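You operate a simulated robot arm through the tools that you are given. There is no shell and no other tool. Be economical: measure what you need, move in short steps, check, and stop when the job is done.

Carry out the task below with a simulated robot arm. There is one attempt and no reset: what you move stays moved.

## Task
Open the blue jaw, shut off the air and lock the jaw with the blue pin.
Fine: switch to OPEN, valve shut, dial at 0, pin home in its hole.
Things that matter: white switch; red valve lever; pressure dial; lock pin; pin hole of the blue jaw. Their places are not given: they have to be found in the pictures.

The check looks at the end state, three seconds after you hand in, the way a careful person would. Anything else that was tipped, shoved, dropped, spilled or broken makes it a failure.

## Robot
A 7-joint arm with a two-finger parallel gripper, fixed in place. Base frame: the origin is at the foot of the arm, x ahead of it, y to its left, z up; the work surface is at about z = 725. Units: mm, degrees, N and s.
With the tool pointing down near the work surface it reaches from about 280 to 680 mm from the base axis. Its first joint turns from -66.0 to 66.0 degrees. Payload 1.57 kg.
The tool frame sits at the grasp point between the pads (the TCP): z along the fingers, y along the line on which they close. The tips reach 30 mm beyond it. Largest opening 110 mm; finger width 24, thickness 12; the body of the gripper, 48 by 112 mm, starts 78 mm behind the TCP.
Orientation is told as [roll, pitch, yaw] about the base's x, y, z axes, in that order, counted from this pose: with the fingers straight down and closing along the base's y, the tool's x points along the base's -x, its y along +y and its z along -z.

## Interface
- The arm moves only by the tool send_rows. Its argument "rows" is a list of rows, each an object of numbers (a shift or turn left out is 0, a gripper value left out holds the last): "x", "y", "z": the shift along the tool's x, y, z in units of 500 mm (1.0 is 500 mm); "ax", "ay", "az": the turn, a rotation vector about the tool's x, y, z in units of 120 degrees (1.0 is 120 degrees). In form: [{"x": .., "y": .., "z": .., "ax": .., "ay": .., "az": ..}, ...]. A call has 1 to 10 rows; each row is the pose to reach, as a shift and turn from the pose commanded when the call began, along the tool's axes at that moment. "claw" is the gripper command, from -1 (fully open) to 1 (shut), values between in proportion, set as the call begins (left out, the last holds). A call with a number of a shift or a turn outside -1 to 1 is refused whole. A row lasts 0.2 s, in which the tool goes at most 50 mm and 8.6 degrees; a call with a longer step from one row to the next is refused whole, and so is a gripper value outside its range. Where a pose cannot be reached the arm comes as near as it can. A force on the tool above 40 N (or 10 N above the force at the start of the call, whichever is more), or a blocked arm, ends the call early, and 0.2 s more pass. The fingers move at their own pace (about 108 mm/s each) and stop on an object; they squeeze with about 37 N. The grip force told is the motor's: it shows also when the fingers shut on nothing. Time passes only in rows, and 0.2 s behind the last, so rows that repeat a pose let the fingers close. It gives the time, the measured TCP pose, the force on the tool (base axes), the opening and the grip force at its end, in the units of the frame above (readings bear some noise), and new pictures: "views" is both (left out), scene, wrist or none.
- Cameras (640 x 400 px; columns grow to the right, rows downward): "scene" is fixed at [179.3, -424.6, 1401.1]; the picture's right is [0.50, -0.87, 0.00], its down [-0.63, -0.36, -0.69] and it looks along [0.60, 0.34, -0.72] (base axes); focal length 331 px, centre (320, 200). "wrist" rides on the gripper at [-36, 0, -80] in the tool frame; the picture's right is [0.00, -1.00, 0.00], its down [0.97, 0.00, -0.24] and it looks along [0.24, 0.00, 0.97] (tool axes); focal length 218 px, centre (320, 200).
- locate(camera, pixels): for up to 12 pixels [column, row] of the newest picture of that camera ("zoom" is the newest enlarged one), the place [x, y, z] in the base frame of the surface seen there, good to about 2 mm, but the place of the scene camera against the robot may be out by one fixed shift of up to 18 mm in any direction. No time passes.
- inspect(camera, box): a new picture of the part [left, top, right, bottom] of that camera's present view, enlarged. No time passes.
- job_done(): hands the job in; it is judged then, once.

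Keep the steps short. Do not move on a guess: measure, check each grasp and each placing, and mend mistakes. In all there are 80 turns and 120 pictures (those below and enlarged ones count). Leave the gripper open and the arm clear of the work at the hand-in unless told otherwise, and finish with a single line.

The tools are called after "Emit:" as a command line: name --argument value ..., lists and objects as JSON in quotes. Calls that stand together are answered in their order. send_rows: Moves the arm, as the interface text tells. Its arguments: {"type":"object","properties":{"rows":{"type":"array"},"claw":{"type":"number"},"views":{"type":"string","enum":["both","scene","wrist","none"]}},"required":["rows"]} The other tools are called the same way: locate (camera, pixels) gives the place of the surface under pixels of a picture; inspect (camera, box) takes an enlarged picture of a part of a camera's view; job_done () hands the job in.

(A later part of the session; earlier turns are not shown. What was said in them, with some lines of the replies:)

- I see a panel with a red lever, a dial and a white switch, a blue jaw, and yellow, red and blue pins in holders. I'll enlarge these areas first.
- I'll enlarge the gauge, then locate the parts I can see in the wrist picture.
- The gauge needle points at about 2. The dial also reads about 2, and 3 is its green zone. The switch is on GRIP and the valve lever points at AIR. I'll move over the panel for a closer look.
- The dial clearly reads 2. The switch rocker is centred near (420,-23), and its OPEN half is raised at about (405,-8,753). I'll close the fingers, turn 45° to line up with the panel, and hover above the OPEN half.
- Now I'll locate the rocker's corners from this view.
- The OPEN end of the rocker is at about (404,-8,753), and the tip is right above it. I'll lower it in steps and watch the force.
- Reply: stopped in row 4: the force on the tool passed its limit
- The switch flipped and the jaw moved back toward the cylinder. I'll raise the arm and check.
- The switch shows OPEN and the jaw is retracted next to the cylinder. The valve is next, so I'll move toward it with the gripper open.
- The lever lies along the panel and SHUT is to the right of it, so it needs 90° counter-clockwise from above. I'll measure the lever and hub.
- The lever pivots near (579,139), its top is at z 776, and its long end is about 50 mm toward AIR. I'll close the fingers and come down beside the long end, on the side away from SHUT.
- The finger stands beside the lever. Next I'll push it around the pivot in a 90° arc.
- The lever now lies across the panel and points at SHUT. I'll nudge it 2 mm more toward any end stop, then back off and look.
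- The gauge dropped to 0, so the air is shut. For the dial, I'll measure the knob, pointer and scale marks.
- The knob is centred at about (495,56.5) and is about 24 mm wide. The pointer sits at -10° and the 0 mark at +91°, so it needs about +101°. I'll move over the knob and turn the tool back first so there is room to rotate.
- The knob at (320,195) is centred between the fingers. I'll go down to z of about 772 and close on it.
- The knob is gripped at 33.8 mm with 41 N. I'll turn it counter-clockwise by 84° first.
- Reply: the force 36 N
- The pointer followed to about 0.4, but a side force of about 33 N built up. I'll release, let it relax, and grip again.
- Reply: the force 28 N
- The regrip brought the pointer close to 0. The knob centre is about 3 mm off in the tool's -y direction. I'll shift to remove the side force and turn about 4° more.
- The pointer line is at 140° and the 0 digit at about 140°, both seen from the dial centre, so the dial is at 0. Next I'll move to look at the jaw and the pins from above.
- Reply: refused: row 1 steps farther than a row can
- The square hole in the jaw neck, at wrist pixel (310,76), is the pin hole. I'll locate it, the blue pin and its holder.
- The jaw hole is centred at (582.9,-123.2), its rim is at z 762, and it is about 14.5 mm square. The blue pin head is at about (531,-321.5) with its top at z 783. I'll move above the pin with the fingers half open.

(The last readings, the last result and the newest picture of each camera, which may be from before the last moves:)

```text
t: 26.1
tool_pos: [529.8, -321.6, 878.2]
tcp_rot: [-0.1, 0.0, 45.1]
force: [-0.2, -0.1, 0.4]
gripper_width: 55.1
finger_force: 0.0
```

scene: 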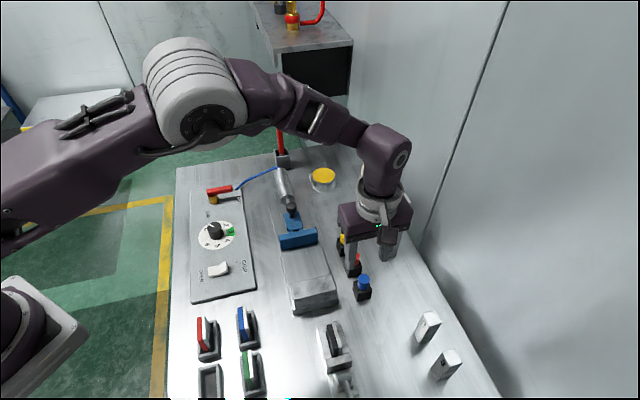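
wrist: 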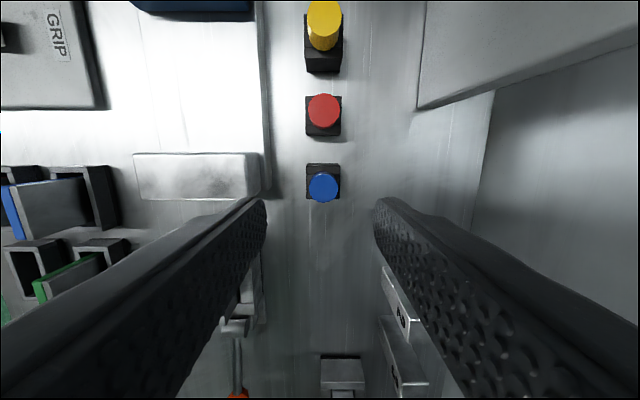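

Emit:
locate --camera "wrist" --pixels '[[323, 187], [312, 187], [334, 187], [323, 178], [323, 198], [323, 168]]'

Emit:
inspect --camera "wrist" --box '[290, 150, 355, 215]'

```text
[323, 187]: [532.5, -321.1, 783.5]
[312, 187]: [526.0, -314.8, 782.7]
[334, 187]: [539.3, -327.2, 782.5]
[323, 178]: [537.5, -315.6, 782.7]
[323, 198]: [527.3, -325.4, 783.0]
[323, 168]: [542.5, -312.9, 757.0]
```

```text
6.15 times, centred on (322, 182) of wrist
```

zoom: 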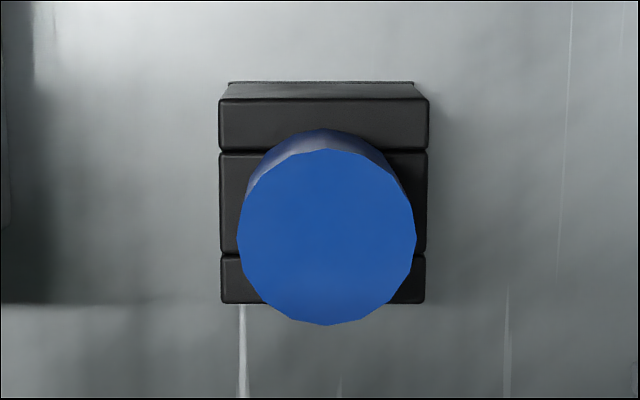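

The pin is centred at (532.6,-321.0), with its head between z 757 and 783. I'll go down to TCP z of about 793 and close.

Emit:
send_rows --rows '[{"x": -0.005, "y": -0.003, "z": 0.06}, {"x": -0.005, "y": -0.003, "z": 0.12}, {"x": -0.005, "y": -0.003, "z": 0.17}, {"x": -0.005, "y": -0.003, "z": 0.17}]' --views "wrist"

Emit:
send_rows --rows '[{}, {}, {}]' --claw 1 --views "wrist"

```text
t: 27.1
tool_pos: [533.2, -320.4, 792.9]
tcp_rot: [0.0, 0.0, 45.1]
force: [-0.3, 0.5, 0.3]
gripper_width: 55.0
finger_force: 0.0
```

wrist: 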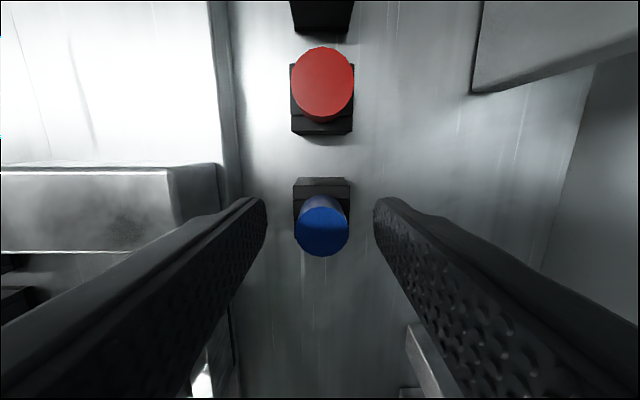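

```text
t: 27.9
tool_pos: [533.0, -320.1, 793.2]
tcp_rot: [0.0, 0.0, 44.9]
force: [0.5, 0.0, -0.2]
gripper_width: 22.4
finger_force: 35.2
```

wrist: 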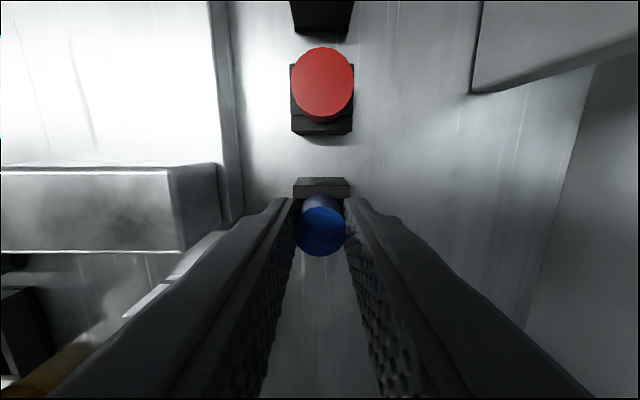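

The head is gripped at 22.4 mm with 35 N and no side force. I'll lift straight up slowly and check.

Emit:
send_rows --rows '[{"z": -0.02}, {"z": -0.05}, {"z": -0.09}, {"z": -0.13}, {"z": -0.17}, {"z": -0.2}, {"z": -0.2}]' --views "both"

Emit:
inspect --camera "scene" --box '[310, 190, 430, 310]'

```text
t: 29.4
tool_pos: [531.5, -320.2, 894.0]
tcp_rot: [0.0, -0.1, 45.1]
force: [0.3, -0.4, -0.5]
gripper_width: 22.1
finger_force: 35.3
```

scene: 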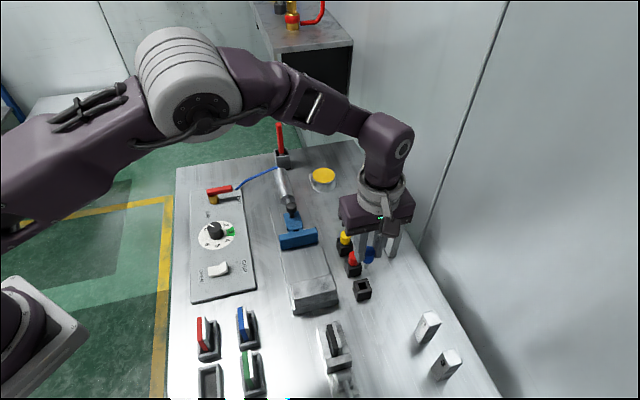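
wrist: 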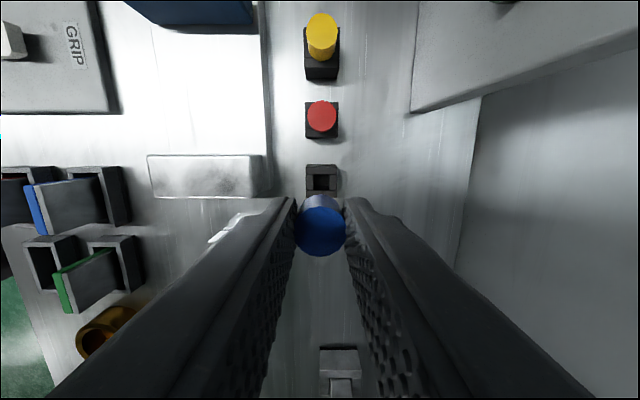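

```text
3.33 times, centred on (370, 250) of scene
```

zoom: 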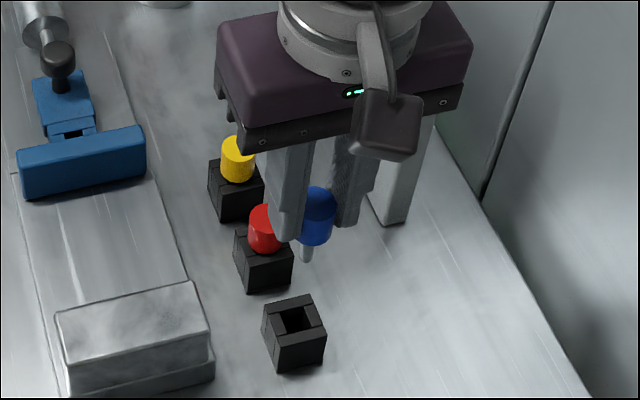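

The pin is out, with a round steel shaft under the head, and the holder stayed in place. I'll move toward the jaw but stop about 60 mm short of the hole so I can measure it again.

Emit:
send_rows --rows '[{"x": -0.046, "y": 0.041}, {"x": -0.092, "y": 0.082}, {"x": -0.138, "y": 0.124}, {"x": -0.185, "y": 0.165}, {"x": -0.231, "y": 0.206}, {"x": -0.231, "y": 0.206}]' --views "both"

Emit:
inspect --camera "wrist" --box '[260, 80, 380, 260]'

```text
t: 30.9
tool_pos: [540.7, -167.3, 892.2]
tcp_rot: [0.0, 0.0, 45.0]
force: [0.2, -0.9, 1.1]
gripper_width: 22.4
finger_force: 34.7
```

scene: 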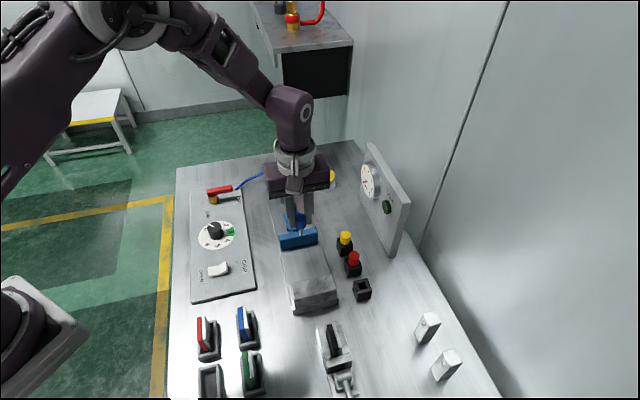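
wrist: 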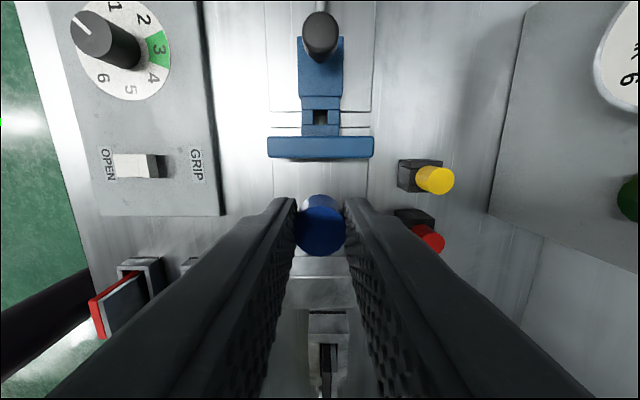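

```text
2.22 times, centred on (320, 170) of wrist
```

zoom: 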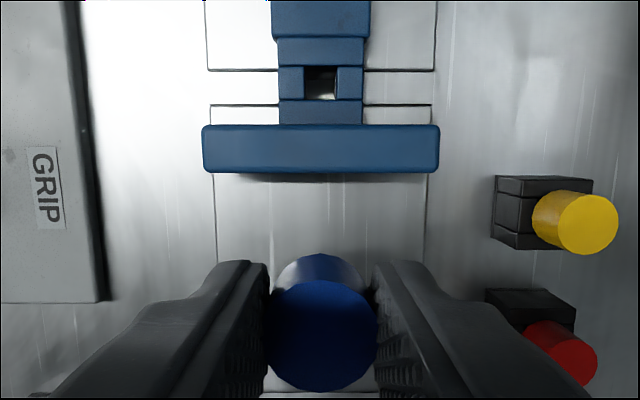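

Emit:
inspect --camera "wrist" --box '[300, 95, 340, 140]'

```text
8.89 times, centred on (320, 118) of wrist
```

zoom: 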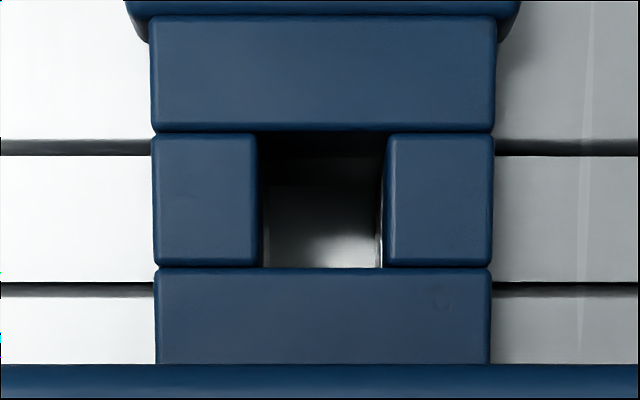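

Emit:
locate --camera "zoom" --pixels '[[322, 145], [322, 180], [322, 215], [322, 250], [240, 200], [405, 200], [322, 115], [322, 285], [100, 220], [250, 200], [393, 200], [300, 240]]'

Emit:
inspect --camera "scene" --box '[260, 170, 340, 250]'

```text
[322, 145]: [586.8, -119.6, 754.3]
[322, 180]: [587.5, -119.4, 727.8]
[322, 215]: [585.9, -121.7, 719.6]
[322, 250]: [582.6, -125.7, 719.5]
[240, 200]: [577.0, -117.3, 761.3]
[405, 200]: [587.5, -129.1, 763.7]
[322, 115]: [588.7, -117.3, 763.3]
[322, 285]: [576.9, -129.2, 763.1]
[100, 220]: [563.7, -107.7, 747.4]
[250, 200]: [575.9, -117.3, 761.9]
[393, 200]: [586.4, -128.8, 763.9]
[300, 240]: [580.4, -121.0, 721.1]
```

```text
5.00 times, centred on (300, 210) of scene
```

zoom: 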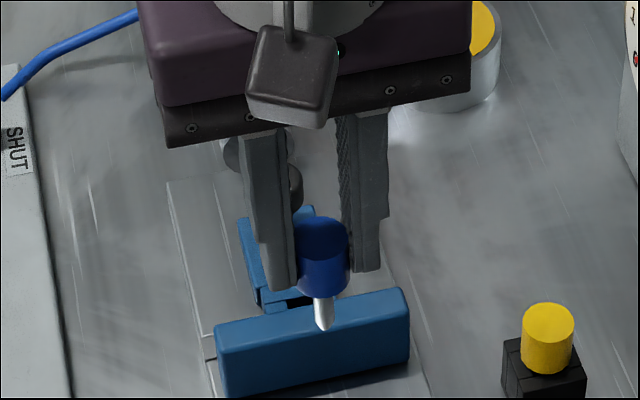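

The jaw hole is centred at (582.5,-123.2). It goes right through, with the bottom seen at z 719. I'll move above it and lower partway.

Emit:
send_rows --rows '[{"x": -0.06, "y": 0.003}, {"x": -0.1226, "y": 0.003}, {"x": -0.1226, "y": 0.003}, {"x": -0.1226, "y": 0.003, "z": 0.06}, {"x": -0.1226, "y": 0.003, "z": 0.1}, {"x": -0.1226, "y": 0.003, "z": 0.1}]' --views "both"

Emit:
inspect --camera "scene" --box '[260, 170, 340, 250]'

```text
t: 32.2
tool_pos: [585.3, -123.4, 840.7]
tcp_rot: [-0.1, 0.1, 45.0]
force: [-0.4, -0.3, -0.6]
gripper_width: 22.5
finger_force: 34.8
```

scene: 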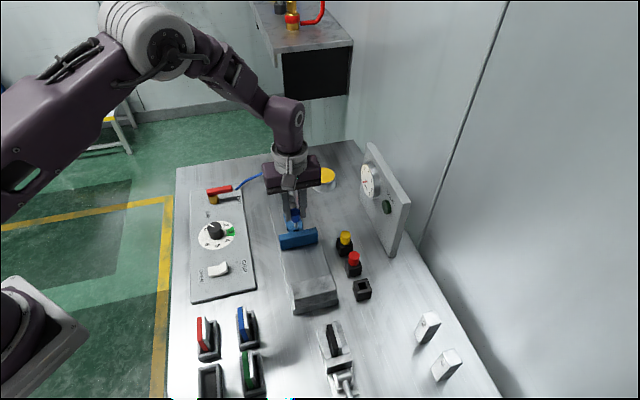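
wrist: 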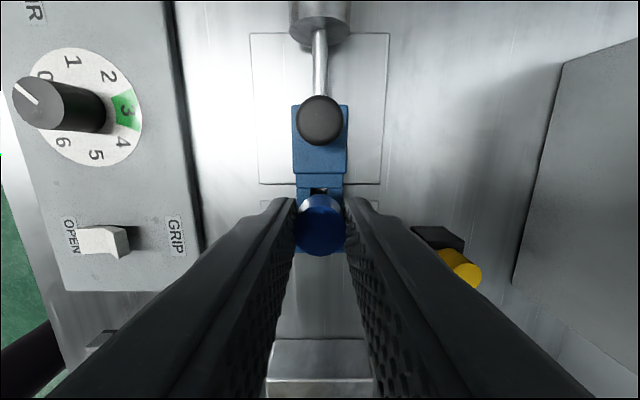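

```text
5.00 times, centred on (300, 210) of scene
```

zoom: 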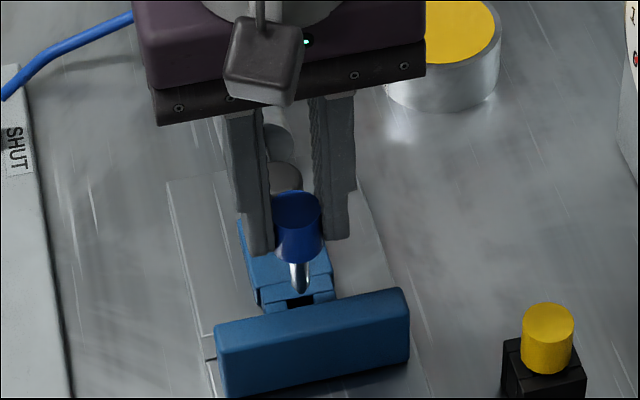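

The pin tip sits just above the hole. I'll compare the tip and hole positions with the same scene camera.

Emit:
inspect --camera "scene" --box '[285, 205, 315, 240]'

Emit:
locate --camera "zoom" --pixels '[[320, 150]]'

```text
11.43 times, centred on (300, 222) of scene
```

zoom: 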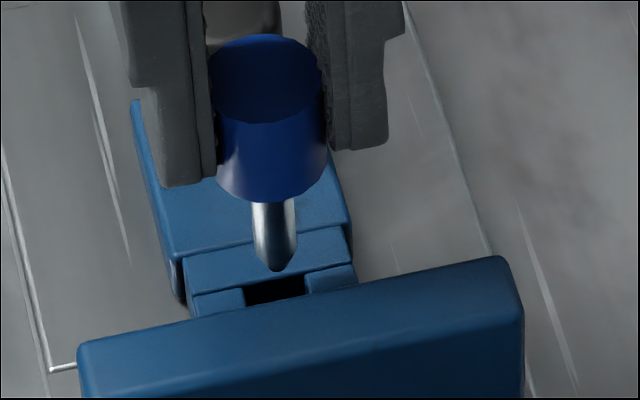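

```text
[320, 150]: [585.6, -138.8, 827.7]
```

Emit:
locate --camera "zoom" --pixels '[[276, 262], [276, 215], [258, 215], [292, 215], [276, 190], [220, 303], [340, 278], [270, 268], [240, 298], [310, 283], [270, 250], [265, 75]]'

```text
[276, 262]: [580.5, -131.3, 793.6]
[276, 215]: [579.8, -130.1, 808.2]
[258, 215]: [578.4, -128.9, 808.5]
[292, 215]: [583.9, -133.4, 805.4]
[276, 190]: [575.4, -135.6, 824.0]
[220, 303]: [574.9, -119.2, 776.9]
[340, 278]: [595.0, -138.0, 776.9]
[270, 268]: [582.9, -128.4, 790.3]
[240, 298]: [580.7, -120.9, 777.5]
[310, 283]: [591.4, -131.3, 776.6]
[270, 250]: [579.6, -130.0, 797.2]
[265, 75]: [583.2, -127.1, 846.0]
```

The pin and hole agree to about 1 mm along and across the jaw. I'll lower slowly and watch the force.

Emit:
send_rows --rows '[{"z": 0.02}, {"z": 0.035}, {"z": 0.05}, {"z": 0.06}, {"z": 0.068}]' --views "both"

Emit:
inspect --camera "scene" --box '[280, 200, 320, 245]'

```text
t: 33.5
tool_pos: [584.2, -122.2, 808.9]
tcp_rot: [0.0, -0.1, 45.0]
force: [-0.1, 0.2, -0.9]
gripper_width: 22.4
finger_force: 35.3
```

scene: 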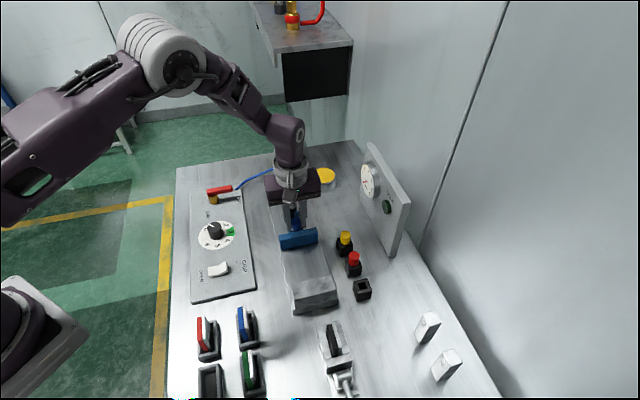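
wrist: 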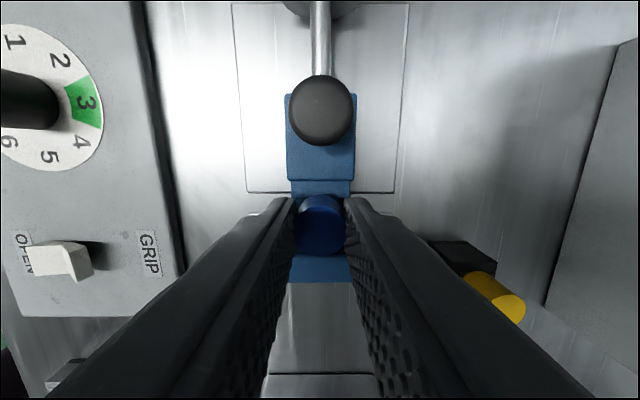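

```text
8.89 times, centred on (300, 222) of scene
```

zoom: 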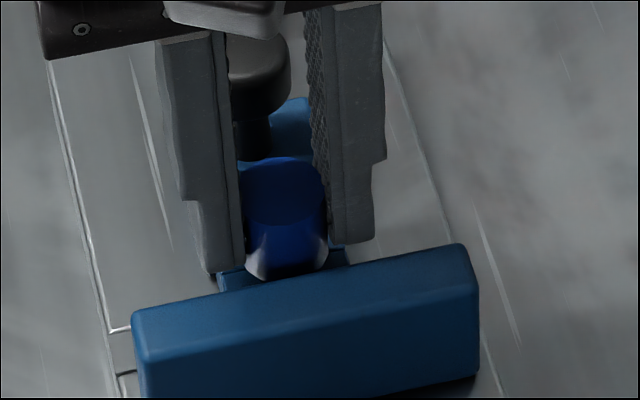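

The shaft is inside the hole and there is no force. I'll continue down until it seats, expected around z 798.

Emit:
send_rows --rows '[{"z": 0.008}, {"z": 0.014}, {"z": 0.018}, {"z": 0.022}]' --views "none"

```text
t: 34.5
tool_pos: [584.3, -120.8, 797.0]
tcp_rot: [-0.1, 0.0, 45.0]
force: [0.4, -0.3, -0.1]
gripper_width: 22.2
finger_force: 35.0
```

Emit:
send_rows --rows '[{"z": 0.003}, {"z": 0.006}]' --views "scene"

Emit:
inspect --camera "scene" --box '[280, 200, 320, 245]'

```text
t: 35.0
tool_pos: [584.4, -122.2, 795.8]
tcp_rot: [-0.1, 0.1, 45.0]
force: [-8.3, 2.1, 22.8]
gripper_width: 22.1
finger_force: 35.2
```

scene: 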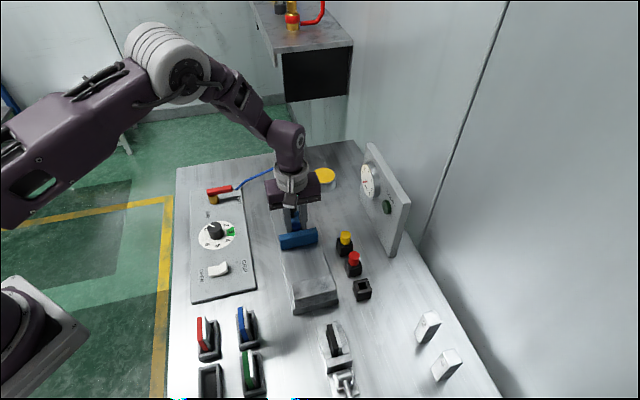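

```text
8.89 times, centred on (300, 222) of scene
```

zoom: 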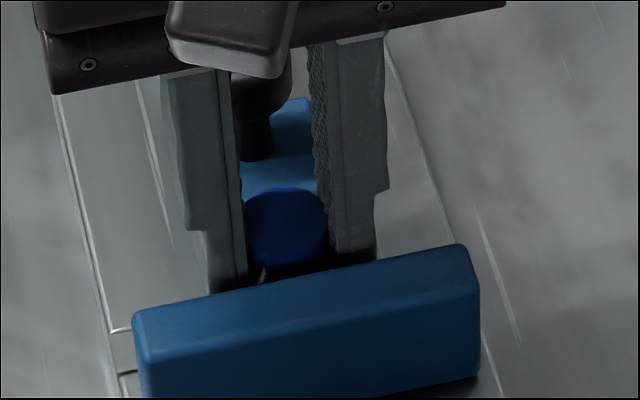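

Contact of 23 N came at z 796, where the head should rest on the rim. I'll release, rise straight up and check.

Emit:
send_rows --rows '[{}, {}]' --claw 0.3 --views "none"

Emit:
send_rows --rows '[{"z": -0.04}, {"z": -0.1}, {"z": -0.18}, {"z": -0.24}, {"z": -0.24, "x": 0.08}, {"z": -0.24, "x": 0.12}, {"z": -0.24, "x": 0.12}]' --views "both"

Emit:
inspect --camera "wrist" --box '[260, 40, 380, 170]'

Emit:
inspect --camera "scene" --box '[270, 180, 330, 255]'

```text
t: 35.6
tool_pos: [585.9, -121.9, 794.1]
tcp_rot: [0.0, -0.1, 45.0]
force: [-0.3, -0.2, 0.1]
gripper_width: 38.5
finger_force: 0.1
```

```text
t: 37.2
tool_pos: [543.6, -168.0, 912.4]
tcp_rot: [-0.1, -0.1, 45.0]
force: [-0.4, -0.4, 1.3]
gripper_width: 38.3
finger_force: 0.0
```

scene: 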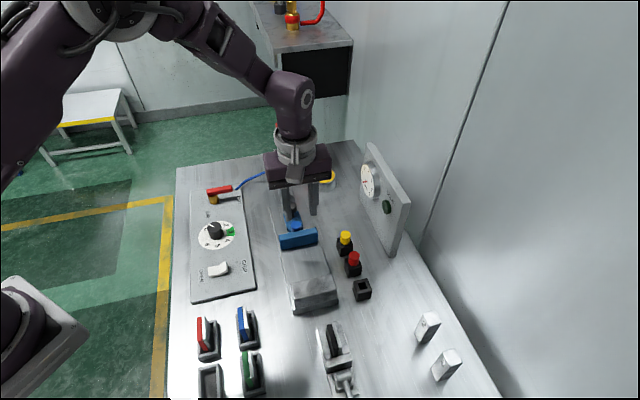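
wrist: 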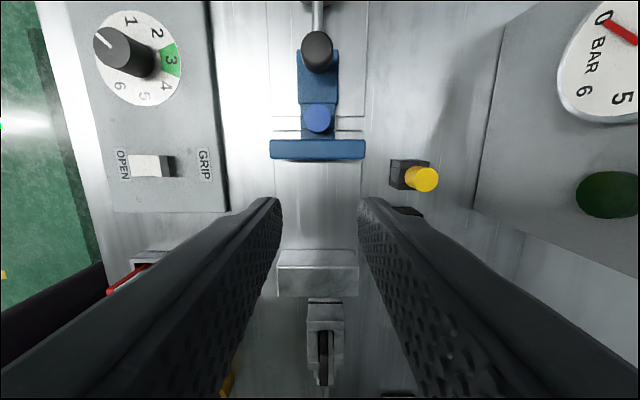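

```text
3.08 times, centred on (320, 105) of wrist
```

zoom: 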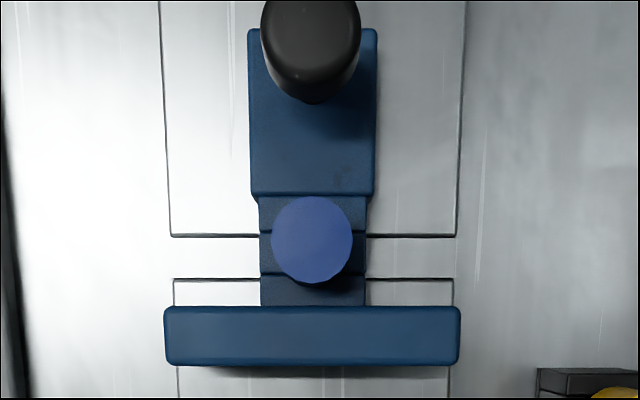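

```text
5.33 times, centred on (300, 218) of scene
```

zoom: 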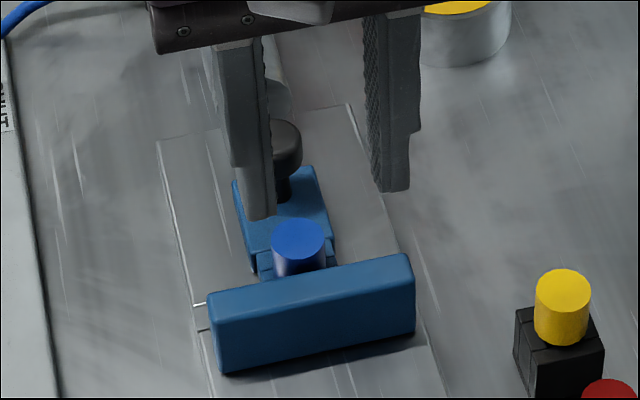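

Emit:
locate --camera "wrist" --pixels '[[318, 117], [309, 117], [327, 117], [318, 108], [318, 127], [318, 152]]'

```text
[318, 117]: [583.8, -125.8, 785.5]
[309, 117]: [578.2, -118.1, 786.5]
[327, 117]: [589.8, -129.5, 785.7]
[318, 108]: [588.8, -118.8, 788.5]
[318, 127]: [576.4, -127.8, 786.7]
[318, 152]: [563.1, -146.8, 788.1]
```

The pin head lies flat at z of about 786.5, which means it is seated on the rim. I'll back the arm off high and clear with the gripper open for a final check.

Emit:
send_rows --rows '[{"z": -0.08}, {"z": -0.16}, {"z": -0.2, "x": 0.06, "y": 0.04}, {"z": -0.2, "x": 0.1, "y": 0.1}, {"z": -0.2, "x": 0.12, "y": 0.18}, {"z": -0.2, "x": 0.12, "y": 0.24}, {"z": -0.2, "x": 0.12, "y": 0.24}]' --claw -1 --views "both"

Emit:
inspect --camera "scene" --box '[180, 160, 400, 320]'

Emit:
inspect --camera "wrist" --box '[180, 0, 420, 200]'

```text
t: 38.9
tool_pos: [414.0, -121.4, 1015.2]
tcp_rot: [-0.2, -0.1, 45.1]
force: [-0.1, -0.3, 0.0]
gripper_width: 109.9
finger_force: 0.1
```

scene: 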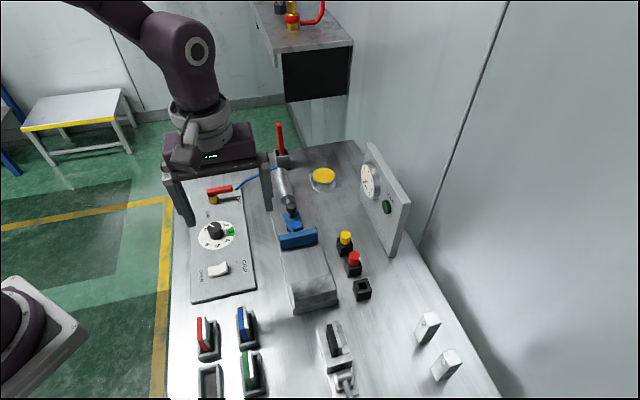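
wrist: 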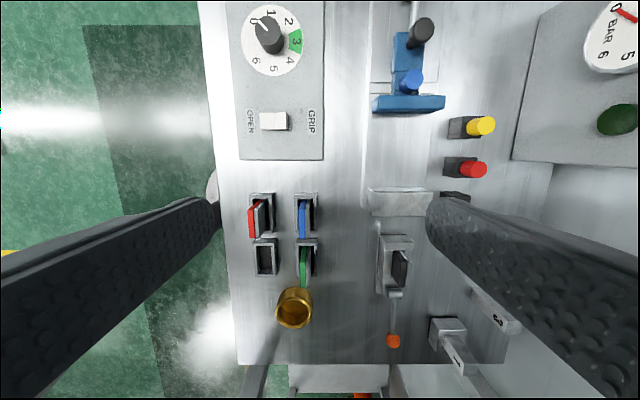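

```text
2.50 times, centred on (290, 240) of scene
```

zoom: 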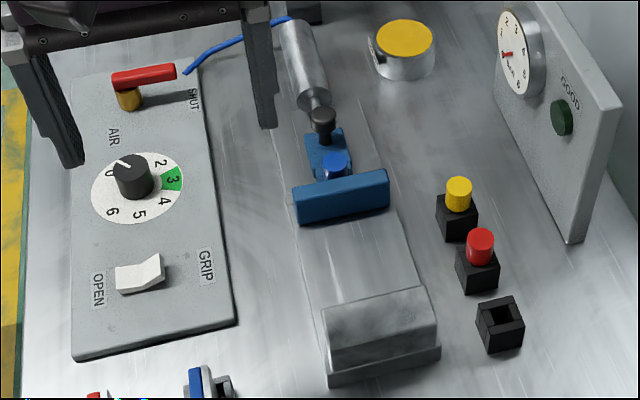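

```text
2.00 times, centred on (300, 100) of wrist
```

zoom: 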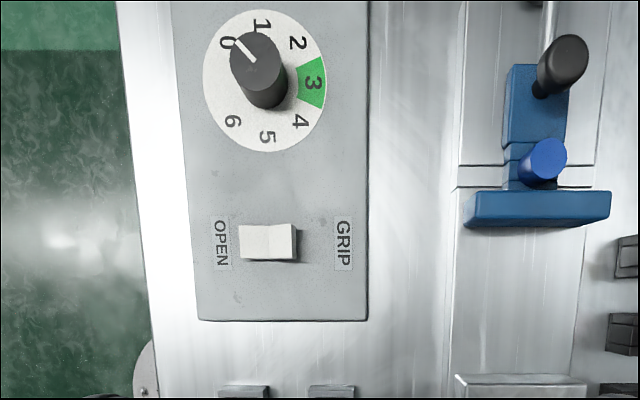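

The final pictures show the switch on OPEN, the lever at SHUT, the gauge at 0 and the dial at 0. The pin is in the jaw and the arm is clear, so I'm handing in.

Emit:
job_done

```text
The job is handed in.
```

The blue jaw is open with the switch on OPEN, the air valve is shut, the dial is at 0, and the blue pin is home in the jaw's hole.
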